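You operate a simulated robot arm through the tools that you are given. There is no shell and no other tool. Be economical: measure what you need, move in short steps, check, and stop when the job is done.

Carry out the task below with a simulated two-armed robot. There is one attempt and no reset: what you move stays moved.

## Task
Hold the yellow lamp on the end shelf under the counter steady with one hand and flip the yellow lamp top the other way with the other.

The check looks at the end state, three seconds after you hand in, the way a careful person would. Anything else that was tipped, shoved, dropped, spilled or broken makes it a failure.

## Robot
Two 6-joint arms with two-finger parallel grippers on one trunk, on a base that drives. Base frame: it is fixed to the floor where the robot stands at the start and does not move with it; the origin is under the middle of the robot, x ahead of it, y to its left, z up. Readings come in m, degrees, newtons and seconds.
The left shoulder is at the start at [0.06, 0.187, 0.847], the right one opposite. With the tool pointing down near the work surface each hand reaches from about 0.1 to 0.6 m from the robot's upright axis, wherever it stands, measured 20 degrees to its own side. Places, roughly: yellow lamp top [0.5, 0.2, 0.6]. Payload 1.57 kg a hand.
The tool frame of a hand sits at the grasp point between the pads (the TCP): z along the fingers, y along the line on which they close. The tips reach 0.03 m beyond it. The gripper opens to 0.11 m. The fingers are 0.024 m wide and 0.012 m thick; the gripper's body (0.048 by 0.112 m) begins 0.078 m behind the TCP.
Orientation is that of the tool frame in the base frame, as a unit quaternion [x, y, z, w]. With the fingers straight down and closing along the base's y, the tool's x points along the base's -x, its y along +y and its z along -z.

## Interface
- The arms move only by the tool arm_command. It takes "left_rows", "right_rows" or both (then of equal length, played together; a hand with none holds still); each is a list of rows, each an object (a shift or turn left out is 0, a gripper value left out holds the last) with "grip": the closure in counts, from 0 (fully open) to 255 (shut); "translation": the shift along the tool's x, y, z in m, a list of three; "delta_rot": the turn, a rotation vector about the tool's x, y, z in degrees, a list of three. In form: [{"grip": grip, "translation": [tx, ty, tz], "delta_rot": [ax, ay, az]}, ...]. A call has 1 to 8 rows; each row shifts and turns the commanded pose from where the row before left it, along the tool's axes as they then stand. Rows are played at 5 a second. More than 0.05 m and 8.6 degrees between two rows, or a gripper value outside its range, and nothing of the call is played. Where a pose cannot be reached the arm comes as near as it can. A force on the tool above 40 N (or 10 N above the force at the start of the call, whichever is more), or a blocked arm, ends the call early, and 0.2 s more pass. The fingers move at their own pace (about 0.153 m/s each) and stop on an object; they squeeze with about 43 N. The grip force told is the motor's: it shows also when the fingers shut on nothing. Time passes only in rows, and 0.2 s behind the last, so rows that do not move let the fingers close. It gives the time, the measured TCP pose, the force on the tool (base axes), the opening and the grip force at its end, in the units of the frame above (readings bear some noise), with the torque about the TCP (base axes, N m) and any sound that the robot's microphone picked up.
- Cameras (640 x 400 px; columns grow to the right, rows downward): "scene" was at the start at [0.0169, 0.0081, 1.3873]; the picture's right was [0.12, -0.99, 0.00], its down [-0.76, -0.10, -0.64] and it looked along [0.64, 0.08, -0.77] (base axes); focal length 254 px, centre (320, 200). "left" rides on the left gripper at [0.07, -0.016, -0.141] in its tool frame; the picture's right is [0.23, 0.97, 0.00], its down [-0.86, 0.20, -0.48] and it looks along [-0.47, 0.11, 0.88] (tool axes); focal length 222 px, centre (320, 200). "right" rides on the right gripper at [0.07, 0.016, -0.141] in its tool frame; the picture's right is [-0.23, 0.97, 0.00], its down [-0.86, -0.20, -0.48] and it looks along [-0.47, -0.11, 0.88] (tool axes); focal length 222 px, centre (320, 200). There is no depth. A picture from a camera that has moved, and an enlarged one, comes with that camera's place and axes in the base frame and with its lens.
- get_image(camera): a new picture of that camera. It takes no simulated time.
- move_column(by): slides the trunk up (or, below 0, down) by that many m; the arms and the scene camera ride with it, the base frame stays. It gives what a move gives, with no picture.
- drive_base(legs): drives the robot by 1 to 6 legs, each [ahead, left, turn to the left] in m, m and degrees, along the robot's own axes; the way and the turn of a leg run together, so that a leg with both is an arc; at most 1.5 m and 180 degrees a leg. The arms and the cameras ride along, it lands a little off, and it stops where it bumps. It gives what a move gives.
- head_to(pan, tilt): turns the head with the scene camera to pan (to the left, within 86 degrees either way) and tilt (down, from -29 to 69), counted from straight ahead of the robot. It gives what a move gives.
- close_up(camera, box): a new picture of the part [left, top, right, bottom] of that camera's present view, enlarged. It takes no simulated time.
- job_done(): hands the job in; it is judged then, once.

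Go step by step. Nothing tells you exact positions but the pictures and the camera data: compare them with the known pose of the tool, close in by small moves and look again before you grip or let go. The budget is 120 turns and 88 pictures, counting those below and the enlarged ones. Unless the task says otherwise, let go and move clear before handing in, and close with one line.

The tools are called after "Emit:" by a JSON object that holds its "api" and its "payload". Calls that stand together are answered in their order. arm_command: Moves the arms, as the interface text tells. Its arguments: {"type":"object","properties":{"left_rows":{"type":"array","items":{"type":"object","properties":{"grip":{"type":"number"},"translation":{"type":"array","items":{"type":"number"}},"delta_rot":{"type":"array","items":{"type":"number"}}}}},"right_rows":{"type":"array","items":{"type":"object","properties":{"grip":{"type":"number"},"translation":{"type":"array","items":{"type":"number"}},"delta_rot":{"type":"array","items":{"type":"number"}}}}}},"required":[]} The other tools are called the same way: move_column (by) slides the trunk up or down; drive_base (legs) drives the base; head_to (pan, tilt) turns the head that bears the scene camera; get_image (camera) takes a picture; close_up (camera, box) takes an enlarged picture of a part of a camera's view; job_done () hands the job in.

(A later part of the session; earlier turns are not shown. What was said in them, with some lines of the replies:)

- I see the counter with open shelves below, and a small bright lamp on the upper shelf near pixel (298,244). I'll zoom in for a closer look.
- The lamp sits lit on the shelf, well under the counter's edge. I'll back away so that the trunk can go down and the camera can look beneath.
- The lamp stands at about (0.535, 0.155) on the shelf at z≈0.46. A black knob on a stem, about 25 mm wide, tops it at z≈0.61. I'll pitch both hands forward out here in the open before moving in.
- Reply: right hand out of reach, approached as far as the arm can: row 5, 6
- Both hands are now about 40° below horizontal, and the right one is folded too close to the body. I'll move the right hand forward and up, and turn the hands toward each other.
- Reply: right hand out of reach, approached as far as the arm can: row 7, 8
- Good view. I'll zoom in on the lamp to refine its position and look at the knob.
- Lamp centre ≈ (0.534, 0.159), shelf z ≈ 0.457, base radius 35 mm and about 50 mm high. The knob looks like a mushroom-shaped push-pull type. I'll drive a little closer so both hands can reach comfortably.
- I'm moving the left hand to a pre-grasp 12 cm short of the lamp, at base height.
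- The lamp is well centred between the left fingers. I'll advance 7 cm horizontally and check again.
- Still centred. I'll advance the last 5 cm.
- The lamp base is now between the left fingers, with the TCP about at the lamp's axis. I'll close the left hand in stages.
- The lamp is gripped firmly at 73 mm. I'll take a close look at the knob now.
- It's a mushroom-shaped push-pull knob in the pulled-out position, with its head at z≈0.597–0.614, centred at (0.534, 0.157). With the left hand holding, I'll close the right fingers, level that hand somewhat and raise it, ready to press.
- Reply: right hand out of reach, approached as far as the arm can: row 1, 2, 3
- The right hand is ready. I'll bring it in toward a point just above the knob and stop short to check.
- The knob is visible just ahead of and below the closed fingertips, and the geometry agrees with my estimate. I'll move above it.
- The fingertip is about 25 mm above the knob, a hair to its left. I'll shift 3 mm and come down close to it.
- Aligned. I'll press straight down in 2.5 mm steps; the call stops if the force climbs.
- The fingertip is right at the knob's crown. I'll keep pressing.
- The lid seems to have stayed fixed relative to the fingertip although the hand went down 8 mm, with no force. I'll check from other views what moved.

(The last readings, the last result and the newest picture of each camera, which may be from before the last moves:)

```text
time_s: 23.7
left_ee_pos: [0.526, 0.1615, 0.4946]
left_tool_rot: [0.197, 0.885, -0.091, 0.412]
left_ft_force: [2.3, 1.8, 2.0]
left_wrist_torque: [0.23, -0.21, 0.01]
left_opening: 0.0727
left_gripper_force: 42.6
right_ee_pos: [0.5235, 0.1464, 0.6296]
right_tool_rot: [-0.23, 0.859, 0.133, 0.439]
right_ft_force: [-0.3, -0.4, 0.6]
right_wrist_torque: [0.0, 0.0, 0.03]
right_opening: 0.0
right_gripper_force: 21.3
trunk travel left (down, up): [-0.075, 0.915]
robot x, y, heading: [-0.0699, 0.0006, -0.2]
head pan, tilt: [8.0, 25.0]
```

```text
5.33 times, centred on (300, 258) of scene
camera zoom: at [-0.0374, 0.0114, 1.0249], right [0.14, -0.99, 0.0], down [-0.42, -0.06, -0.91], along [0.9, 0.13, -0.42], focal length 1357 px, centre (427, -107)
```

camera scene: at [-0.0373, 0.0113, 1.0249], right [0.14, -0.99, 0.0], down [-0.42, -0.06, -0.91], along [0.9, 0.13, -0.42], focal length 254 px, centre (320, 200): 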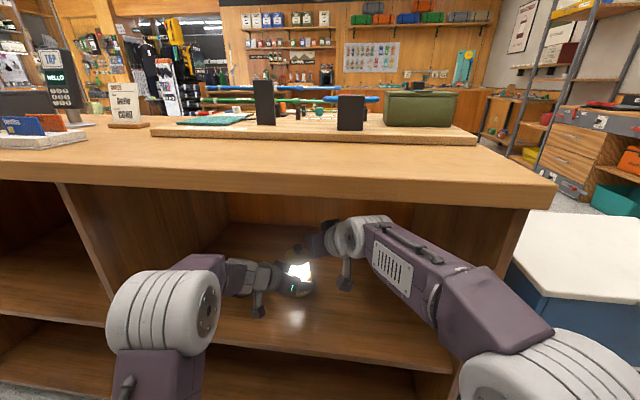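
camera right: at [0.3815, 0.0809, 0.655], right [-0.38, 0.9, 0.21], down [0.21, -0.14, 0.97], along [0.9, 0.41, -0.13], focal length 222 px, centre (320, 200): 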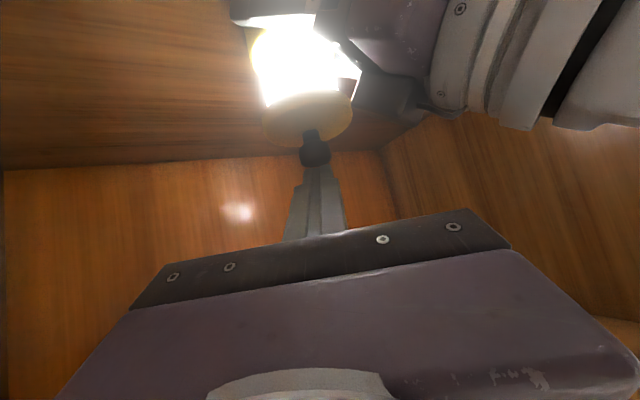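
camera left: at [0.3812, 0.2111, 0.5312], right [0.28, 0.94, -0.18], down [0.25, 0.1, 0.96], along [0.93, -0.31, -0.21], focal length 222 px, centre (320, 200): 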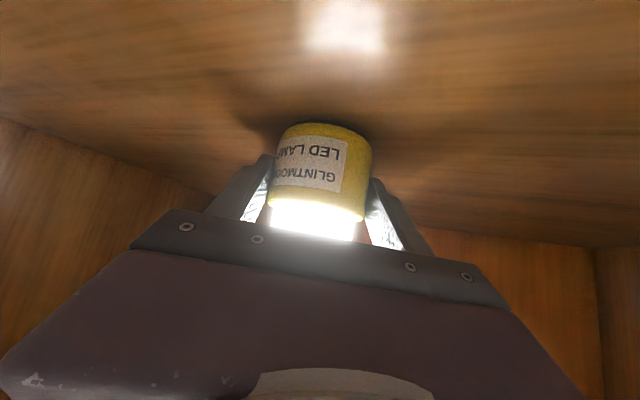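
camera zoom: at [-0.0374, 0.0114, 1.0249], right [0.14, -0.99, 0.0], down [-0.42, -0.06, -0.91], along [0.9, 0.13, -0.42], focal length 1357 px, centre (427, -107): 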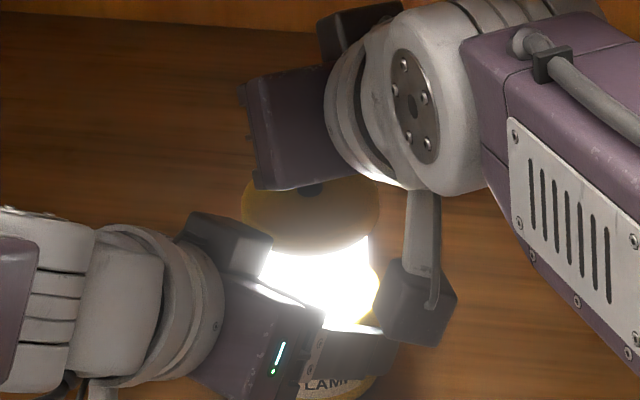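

The whole yellow top, lid and knob, slides down into the base: the lid moved with the finger while the base stayed put. It's a plunger-type lamp top, so I'll keep pressing gently to its end of travel.

Emit:
{"api": "arm_command", "payload": {"right_rows": [{"translation": [0.0024, 0, 0.0017]}, {"translation": [0.0024, 0, 0.0017]}, {"translation": [0.0024, 0, 0.0017]}, {"translation": [0.0024, 0, 0.0017]}]}}

Emit:
{"api": "get_image", "payload": {"camera": "right"}}

Emit:
{"api": "close_up", "payload": {"camera": "scene", "box": [250, 220, 350, 295]}}

```text
time_s: 24.7
left_ee_pos: [0.5261, 0.1612, 0.4956]
left_tool_rot: [0.197, 0.885, -0.092, 0.412]
left_ft_force: [1.6, 0.9, 1.9]
left_wrist_torque: [0.22, -0.18, 0.02]
left_opening: 0.0727
left_gripper_force: 42.7
right_ee_pos: [0.523, 0.1469, 0.6172]
right_tool_rot: [-0.23, 0.859, 0.133, 0.438]
right_ft_force: [-0.1, 0.1, 1.1]
right_wrist_torque: [-0.01, -0.04, -0.01]
right_opening: 0.0002
right_gripper_force: 21.1
trunk travel left (down, up): [-0.075, 0.915]
robot x, y, heading: [-0.068, -0.0011, -0.0]
head pan, tilt: [8.0, 25.0]
```

```text
47 pictures are left
camera right: at [0.3812, 0.0811, 0.6429], right [-0.38, 0.9, 0.21], down [0.21, -0.14, 0.97], along [0.9, 0.41, -0.13], focal length 222 px, centre (320, 200)
```

right: 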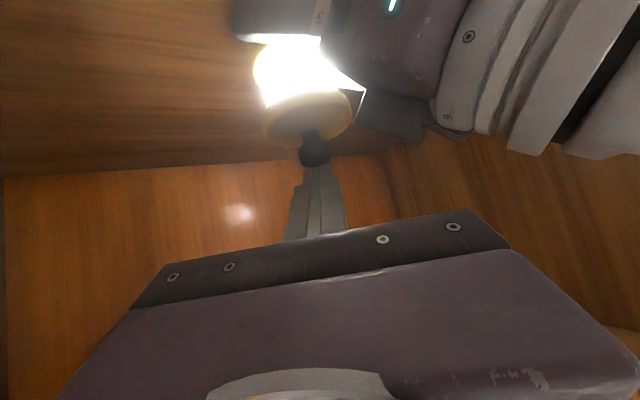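

```text
5.33 times, centred on (300, 258) of scene
camera zoom: at [-0.0375, 0.0114, 1.0249], right [0.14, -0.99, 0.0], down [-0.42, -0.06, -0.91], along [0.9, 0.13, -0.42], focal length 1357 px, centre (427, -107)
```

zoom: 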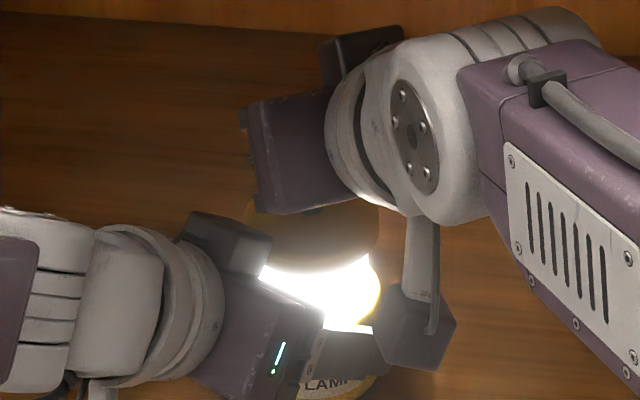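

The lens is visibly shortening. I'll continue down while watching the clearance between the two grippers.

Emit:
{"api": "arm_command", "payload": {"right_rows": [{"translation": [0.0024, 0, 0.0017]}, {"translation": [0.0024, 0, 0.0017]}, {"translation": [0.0024, 0, 0.0017]}]}}

Emit:
{"api": "get_image", "payload": {"camera": "right"}}

Emit:
{"api": "get_image", "payload": {"camera": "left"}}

```text
time_s: 25.5
left_ee_pos: [0.526, 0.1628, 0.4958]
left_tool_rot: [0.196, 0.885, -0.091, 0.412]
left_ft_force: [0.5, 1.0, 1.3]
left_wrist_torque: [0.25, -0.18, 0.05]
left_opening: 0.0724
left_gripper_force: 43.2
right_ee_pos: [0.5243, 0.147, 0.6089]
right_tool_rot: [-0.23, 0.859, 0.133, 0.438]
right_ft_force: [0.4, -0.1, 1.0]
right_wrist_torque: [0.04, -0.01, 0.01]
right_opening: 0.0
right_gripper_force: 21.2
trunk travel left (down, up): [-0.075, 0.915]
robot x, y, heading: [-0.0718, 0.0001, -0.3]
head pan, tilt: [8.0, 25.0]
```

```text
45 pictures are left
camera right: at [0.3813, 0.0812, 0.6344], right [-0.38, 0.9, 0.21], down [0.21, -0.14, 0.97], along [0.9, 0.41, -0.13], focal length 222 px, centre (320, 200)
```

right: 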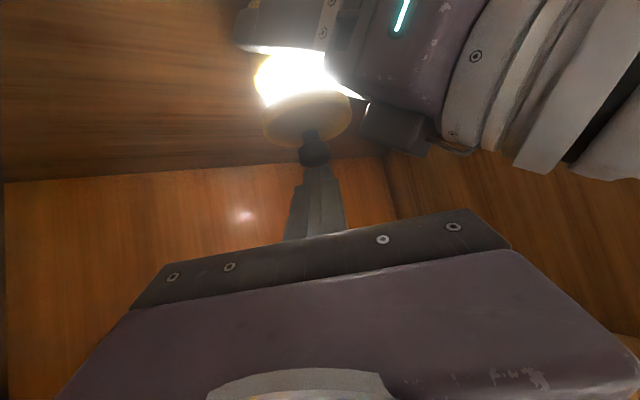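

```text
44 pictures are left
camera left: at [0.3811, 0.2111, 0.5312], right [0.28, 0.94, -0.18], down [0.25, 0.1, 0.96], along [0.93, -0.31, -0.21], focal length 222 px, centre (320, 200)
```

left: 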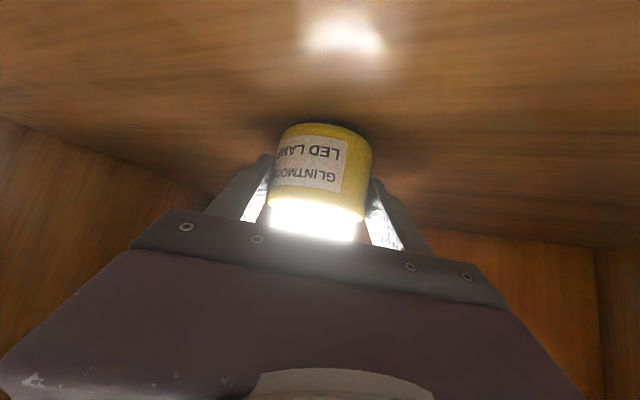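

Emit:
{"api": "arm_command", "payload": {"right_rows": [{"translation": [0.0024, 0, 0.0017]}, {"translation": [0.0024, 0, 0.0017]}, {"translation": [0.0024, 0, 0.0017]}]}}

Emit:
{"api": "get_image", "payload": {"camera": "right"}}

Emit:
{"api": "close_up", "payload": {"camera": "scene", "box": [250, 220, 350, 295]}}

```text
time_s: 26.3
left_ee_pos: [0.5253, 0.1621, 0.495]
left_tool_rot: [0.196, 0.884, -0.092, 0.413]
left_ft_force: [-0.5, 2.3, 2.1]
left_wrist_torque: [0.24, -0.12, 0.05]
left_opening: 0.0727
left_gripper_force: 43.1
right_ee_pos: [0.5234, 0.1473, 0.5983]
right_tool_rot: [-0.231, 0.858, 0.134, 0.438]
right_ft_force: [-0.6, 0.2, 0.2]
right_wrist_torque: [-0.04, 0.01, 0.0]
right_opening: 0.0
right_gripper_force: 21.5
trunk travel left (down, up): [-0.075, 0.915]
robot x, y, heading: [-0.0677, -0.0009, -0.1]
head pan, tilt: [8.0, 25.0]
```

```text
43 pictures are left
camera right: at [0.3811, 0.0812, 0.6252], right [-0.38, 0.9, 0.21], down [0.21, -0.14, 0.97], along [0.9, 0.41, -0.13], focal length 222 px, centre (320, 200)
```

right: 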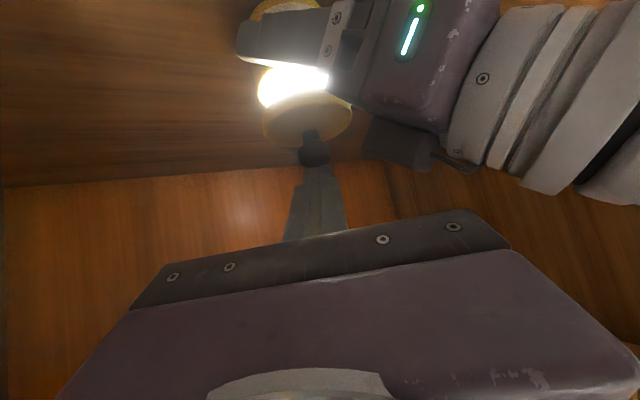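

```text
5.33 times, centred on (300, 258) of scene
camera zoom: at [-0.0375, 0.0115, 1.0249], right [0.14, -0.99, 0.0], down [-0.42, -0.06, -0.91], along [0.9, 0.13, -0.42], focal length 1357 px, centre (427, -107)
```

zoom: 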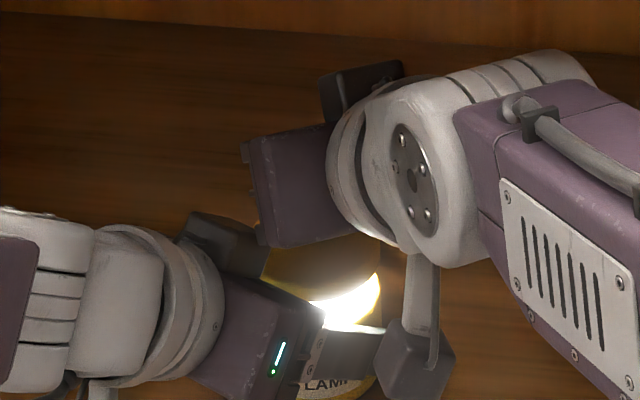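

There's still about 2 cm between the grippers. I'll continue down, easing the right hand back slightly to keep that gap.

Emit:
{"api": "arm_command", "payload": {"right_rows": [{"translation": [0.0033, 0, 0.0005]}, {"translation": [0.0033, 0, 0.0005]}, {"translation": [0.0024, 0, 0.0017]}]}}

Emit:
{"api": "get_image", "payload": {"camera": "right"}}

Emit:
{"api": "close_up", "payload": {"camera": "scene", "box": [250, 220, 350, 295]}}

```text
time_s: 27.1
left_ee_pos: [0.5251, 0.1619, 0.4942]
left_tool_rot: [0.195, 0.885, -0.092, 0.412]
left_ft_force: [0.0, 1.1, 0.6]
left_wrist_torque: [0.31, -0.02, 0.05]
left_opening: 0.0723
left_gripper_force: 43.4
right_ee_pos: [0.521, 0.1445, 0.5908]
right_tool_rot: [-0.23, 0.859, 0.132, 0.438]
right_ft_force: [1.1, -0.3, 0.8]
right_wrist_torque: [-0.01, -0.01, 0.01]
right_opening: 0.0
right_gripper_force: 21.4
trunk travel left (down, up): [-0.075, 0.915]
robot x, y, heading: [-0.0729, 0.0016, -0.1]
head pan, tilt: [8.0, 25.0]
```

```text
41 pictures are left
camera right: at [0.3784, 0.0803, 0.6165], right [-0.38, 0.9, 0.21], down [0.21, -0.14, 0.97], along [0.9, 0.41, -0.13], focal length 222 px, centre (320, 200)
```

right: 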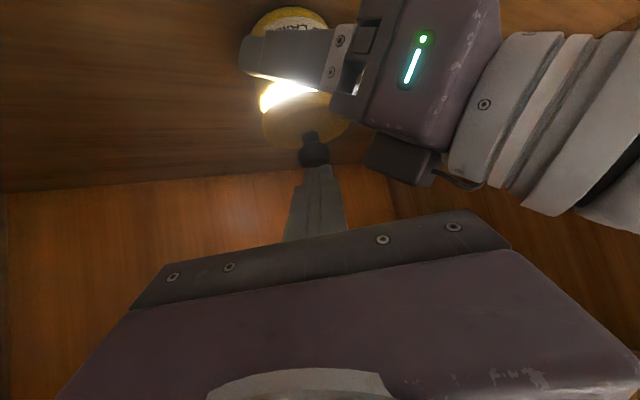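

```text
5.33 times, centred on (300, 258) of scene
camera zoom: at [-0.0376, 0.0115, 1.0249], right [0.14, -0.99, 0.0], down [-0.42, -0.06, -0.91], along [0.9, 0.13, -0.42], focal length 1357 px, centre (427, -107)
```

zoom: 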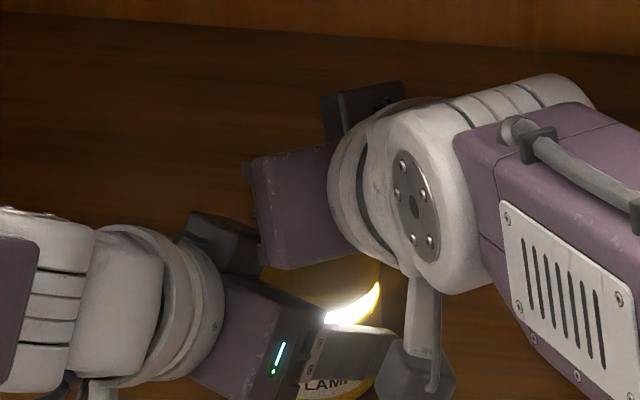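

The light is nearly swallowed. A few more millimetres to go.

Emit:
{"api": "arm_command", "payload": {"right_rows": [{"translation": [0.0024, 0, 0.0017]}, {"translation": [0.0024, 0, 0.0017]}, {"translation": [0.0024, 0, 0.0017]}]}}

Emit:
{"api": "close_up", "payload": {"camera": "right", "box": [220, 0, 460, 180]}}

Emit:
{"api": "close_up", "payload": {"camera": "scene", "box": [250, 220, 350, 295]}}

```text
time_s: 27.9
left_ee_pos: [0.5263, 0.163, 0.4947]
left_tool_rot: [0.195, 0.885, -0.092, 0.412]
left_ft_force: [-1.5, 2.0, 0.4]
left_wrist_torque: [0.17, -0.1, 0.09]
left_opening: 0.0726
left_gripper_force: 42.9
right_ee_pos: [0.5204, 0.1452, 0.5809]
right_tool_rot: [-0.23, 0.859, 0.132, 0.438]
right_ft_force: [0.6, -0.2, 0.0]
right_wrist_torque: [0.02, 0.03, -0.01]
right_opening: 0.0
right_gripper_force: 21.6
trunk travel left (down, up): [-0.075, 0.915]
robot x, y, heading: [-0.0707, 0.003, -0.3]
head pan, tilt: [8.0, 25.0]
```

```text
2.22 times, centred on (340, 90) of right
camera zoom: at [0.3781, 0.0807, 0.6075], right [-0.38, 0.9, 0.21], down [0.21, -0.14, 0.97], along [0.9, 0.41, -0.13], focal length 494 px, centre (276, 444)
```

zoom: 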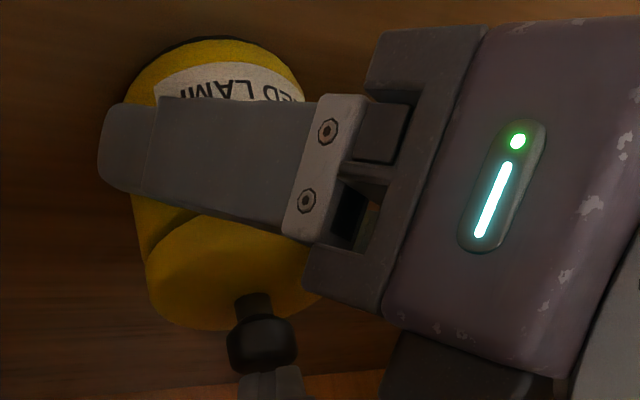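

```text
5.33 times, centred on (300, 258) of scene
camera zoom: at [-0.0376, 0.0115, 1.0249], right [0.14, -0.99, 0.0], down [-0.42, -0.06, -0.91], along [0.9, 0.13, -0.42], focal length 1357 px, centre (427, -107)
```

zoom: 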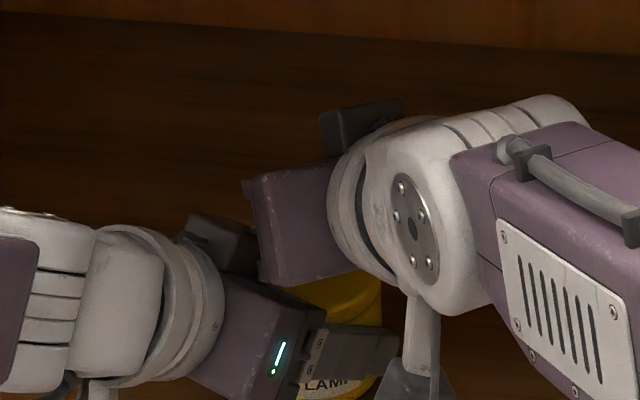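

The light is out and the top sits on the base. I'll press a bit more to confirm the end stop.

Emit:
{"api": "arm_command", "payload": {"right_rows": [{"translation": [0.0016, 0, 0.0012]}, {"translation": [0.0016, 0, 0.0012]}, {"translation": [0.0016, 0, 0.0012]}]}}

Emit:
{"api": "close_up", "payload": {"camera": "right", "box": [220, 0, 460, 180]}}

```text
time_s: 28.7
left_ee_pos: [0.5258, 0.1624, 0.4952]
left_tool_rot: [0.196, 0.885, -0.092, 0.413]
left_ft_force: [1.6, 0.9, -0.1]
left_wrist_torque: [0.24, -0.07, 0.12]
left_opening: 0.0726
left_gripper_force: 42.8
right_ee_pos: [0.5214, 0.1474, 0.5773]
right_tool_rot: [-0.23, 0.858, 0.133, 0.439]
right_ft_force: [-1.3, 0.0, 5.4]
right_wrist_torque: [0.04, -0.02, -0.02]
right_opening: 0.0
right_gripper_force: 20.9
trunk travel left (down, up): [-0.075, 0.915]
robot x, y, heading: [-0.0695, -0.0005, -0.1]
head pan, tilt: [8.0, 25.0]
```

```text
2.22 times, centred on (340, 90) of right
camera zoom: at [0.3787, 0.0805, 0.6026], right [-0.38, 0.9, 0.21], down [0.2, -0.14, 0.97], along [0.9, 0.41, -0.13], focal length 494 px, centre (276, 444)
```

zoom: 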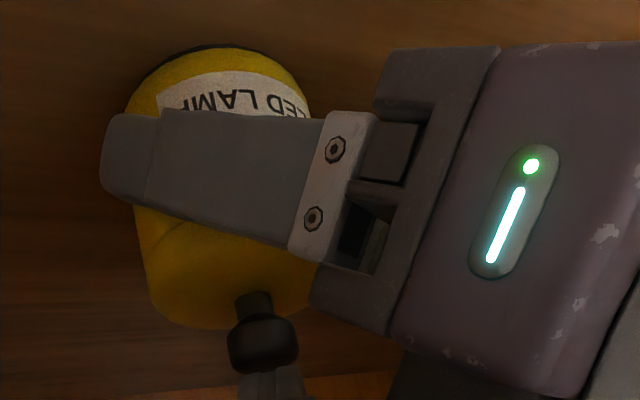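

Force has begun to rise at the stop. One more small push, then I'll back the right hand straight up.

Emit:
{"api": "arm_command", "payload": {"right_rows": [{"translation": [0.0016, 0, 0.0012]}, {}]}}

Emit:
{"api": "arm_command", "payload": {"right_rows": [{"translation": [-0.0163, 0, -0.0116]}, {"translation": [-0.0163, 0, -0.0116]}, {"translation": [-0.0163, 0, -0.0116]}]}}

Emit:
{"api": "get_image", "payload": {"camera": "right"}}

```text
time_s: 29.3
left_ee_pos: [0.526, 0.1623, 0.4955]
left_tool_rot: [0.197, 0.885, -0.092, 0.412]
left_ft_force: [11.4, 2.4, -5.1]
left_wrist_torque: [0.1, -0.21, 0.16]
left_opening: 0.0727
left_gripper_force: 42.8
right_ee_pos: [0.521, 0.1449, 0.5757]
right_tool_rot: [-0.23, 0.857, 0.133, 0.441]
right_ft_force: [-6.1, -2.9, 18.4]
right_wrist_torque: [0.1, -0.12, -0.11]
right_opening: 0.0
right_gripper_force: 21.4
trunk travel left (down, up): [-0.075, 0.915]
robot x, y, heading: [-0.07, -0.0019, -0.2]
head pan, tilt: [8.0, 25.0]
```

```text
time_s: 30.1
left_ee_pos: [0.5274, 0.1612, 0.495]
left_tool_rot: [0.196, 0.885, -0.092, 0.413]
left_ft_force: [0.0, -1.3, -0.5]
left_wrist_torque: [0.13, -0.03, -0.01]
left_opening: 0.0727
left_gripper_force: 42.9
right_ee_pos: [0.5217, 0.1439, 0.6331]
right_tool_rot: [-0.231, 0.859, 0.134, 0.437]
right_ft_force: [0.0, 0.3, 0.7]
right_wrist_torque: [0.0, 0.05, 0.0]
right_opening: 0.0001
right_gripper_force: 20.9
trunk travel left (down, up): [-0.075, 0.915]
robot x, y, heading: [-0.0673, -0.0012, -0.1]
head pan, tilt: [8.0, 25.0]
```

```text
36 pictures are left
camera right: at [0.3797, 0.0786, 0.6593], right [-0.38, 0.9, 0.21], down [0.21, -0.14, 0.97], along [0.9, 0.41, -0.13], focal length 222 px, centre (320, 200)
```

right: 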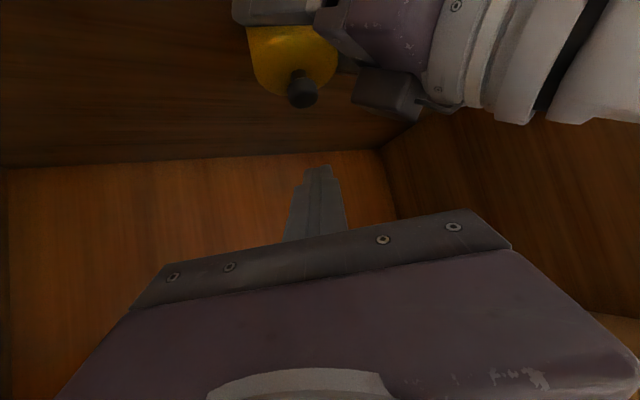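

The top stays down and dark. I'll withdraw the right hand the way it came in.

Emit:
{"api": "arm_command", "payload": {"right_rows": [{"translation": [-0.0163, 0, -0.0116]}, {"translation": [0.0201, -0.0139, -0.0289]}, {"translation": [0.0201, -0.0139, -0.0289]}, {"translation": [0.0201, -0.0139, -0.0289]}, {"translation": [0.0201, -0.0139, -0.0289]}, {"translation": [0.0201, -0.0139, -0.0289]}, {"translation": [0.0201, -0.0139, -0.0289]}]}}

Emit:
{"api": "close_up", "payload": {"camera": "scene", "box": [210, 220, 370, 340]}}

```text
time_s: 31.7
left_ee_pos: [0.5266, 0.1614, 0.4953]
left_tool_rot: [0.196, 0.885, -0.092, 0.413]
left_ft_force: [-3.5, -2.1, 0.8]
left_wrist_torque: [0.11, 0.0, 0.03]
left_opening: 0.0727
left_gripper_force: 42.9
right_ee_pos: [0.3811, -0.0366, 0.6544]
right_tool_rot: [-0.23, 0.859, 0.133, 0.438]
right_ft_force: [-0.3, -0.4, -0.1]
right_wrist_torque: [-0.04, 0.0, 0.02]
right_opening: 0.0001
right_gripper_force: 21.2
trunk travel left (down, up): [-0.075, 0.915]
robot x, y, heading: [-0.0677, 0.0022, -0.2]
head pan, tilt: [8.0, 25.0]
```

```text
3.33 times, centred on (290, 280) of scene
camera zoom: at [-0.0377, 0.0114, 1.0249], right [0.14, -0.99, 0.0], down [-0.42, -0.06, -0.91], along [0.9, 0.13, -0.42], focal length 848 px, centre (420, -67)
```

zoom: 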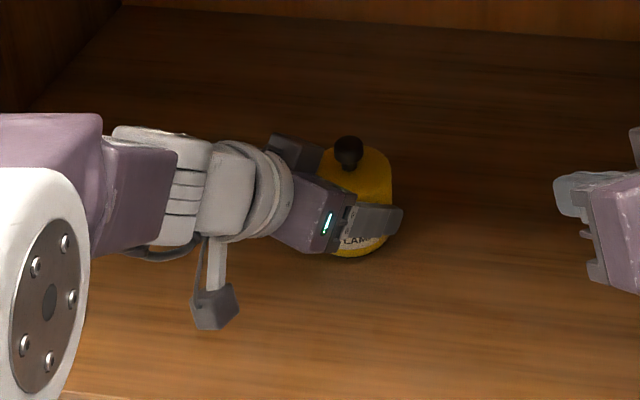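

The lamp is collapsed and upright. I'll open the left hand, wait, then back it out along its approach line.

Emit:
{"api": "arm_command", "payload": {"left_rows": [{"grip": 70}, {"grip": 30}, {"grip": 0}, {}, {}]}}

Emit:
{"api": "get_image", "payload": {"camera": "left"}}

```text
time_s: 32.9
left_ee_pos: [0.5261, 0.1614, 0.4949]
left_tool_rot: [0.196, 0.885, -0.092, 0.412]
left_ft_force: [-0.1, -0.5, 0.6]
left_wrist_torque: [-0.01, -0.04, 0.02]
left_opening: 0.11
left_gripper_force: 0.0
right_ee_pos: [0.3839, -0.0359, 0.655]
right_tool_rot: [-0.231, 0.858, 0.134, 0.438]
right_ft_force: [-0.5, -1.0, -0.4]
right_wrist_torque: [0.0, 0.01, -0.02]
right_opening: 0.0003
right_gripper_force: 20.9
trunk travel left (down, up): [-0.075, 0.915]
robot x, y, heading: [-0.0711, 0.0016, -0.2]
head pan, tilt: [8.0, 25.0]
```

```text
34 pictures are left
camera left: at [0.3812, 0.211, 0.5312], right [0.28, 0.94, -0.18], down [0.25, 0.1, 0.96], along [0.93, -0.31, -0.21], focal length 222 px, centre (320, 200)
```

left: 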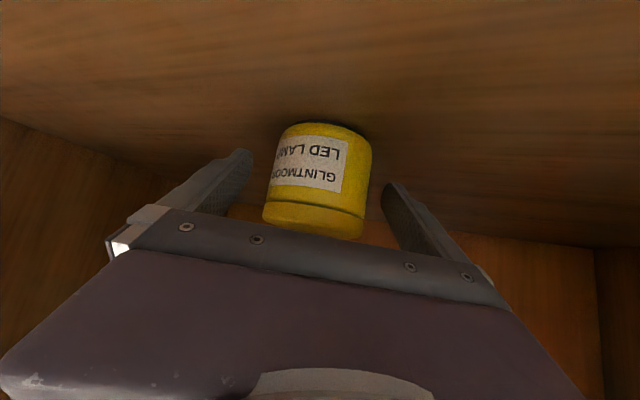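

Emit:
{"api": "arm_command", "payload": {"left_rows": [{"translation": [0.0107, 0, -0.0128]}, {"translation": [0.0107, 0, -0.0128]}, {"translation": [0.0107, 0, -0.0128]}, {"translation": [0.0107, 0, -0.0128]}, {"translation": [0.015, 0, -0.0179]}, {"translation": [0.015, 0, -0.0179]}, {"translation": [0.015, 0, -0.0179]}]}}

Emit:
{"api": "get_image", "payload": {"camera": "scene"}}

Emit:
{"api": "close_up", "payload": {"camera": "scene", "box": [256, 230, 336, 310]}}

```text
time_s: 34.5
left_ee_pos: [0.4026, 0.2198, 0.4953]
left_tool_rot: [0.196, 0.885, -0.092, 0.413]
left_ft_force: [0.7, -0.6, 0.5]
left_wrist_torque: [0.0, 0.0, 0.0]
left_opening: 0.1101
left_gripper_force: 0.0
right_ee_pos: [0.3824, -0.0355, 0.6554]
right_tool_rot: [-0.23, 0.859, 0.133, 0.438]
right_ft_force: [-0.4, 1.0, 0.0]
right_wrist_torque: [0.02, 0.04, 0.0]
right_opening: 0.0
right_gripper_force: 20.8
trunk travel left (down, up): [-0.075, 0.915]
robot x, y, heading: [-0.0698, -0.0009, -0.1]
head pan, tilt: [8.0, 25.0]
```

```text
33 pictures are left
camera scene: at [-0.0373, 0.0114, 1.0249], right [0.14, -0.99, 0.0], down [-0.42, -0.06, -0.91], along [0.9, 0.13, -0.42], focal length 254 px, centre (320, 200)
```

scene: 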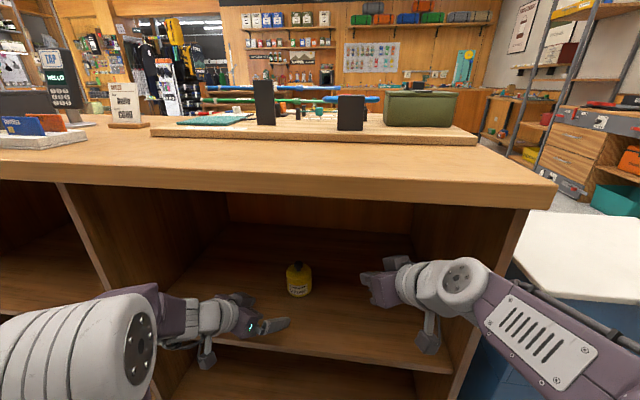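

```text
5.00 times, centred on (296, 270) of scene
camera zoom: at [-0.0373, 0.0114, 1.0249], right [0.14, -0.99, 0.0], down [-0.42, -0.06, -0.91], along [0.9, 0.13, -0.42], focal length 1272 px, centre (440, -150)
```

zoom: 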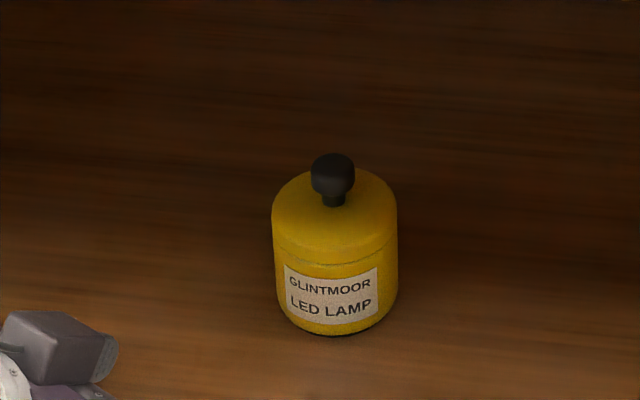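

The lamp is closed fully, unlit and upright where it stood, and both hands are clear. I'm handing in.

Emit:
{"api": "job_done", "payload": {}}

```text
The job is handed in.
```

The job is handed in: I held the yellow lamp's base with the left hand and pressed its top down with the right until it hit the stop. The lamp is now closed, unlit and upright in its place, and both hands are clear.
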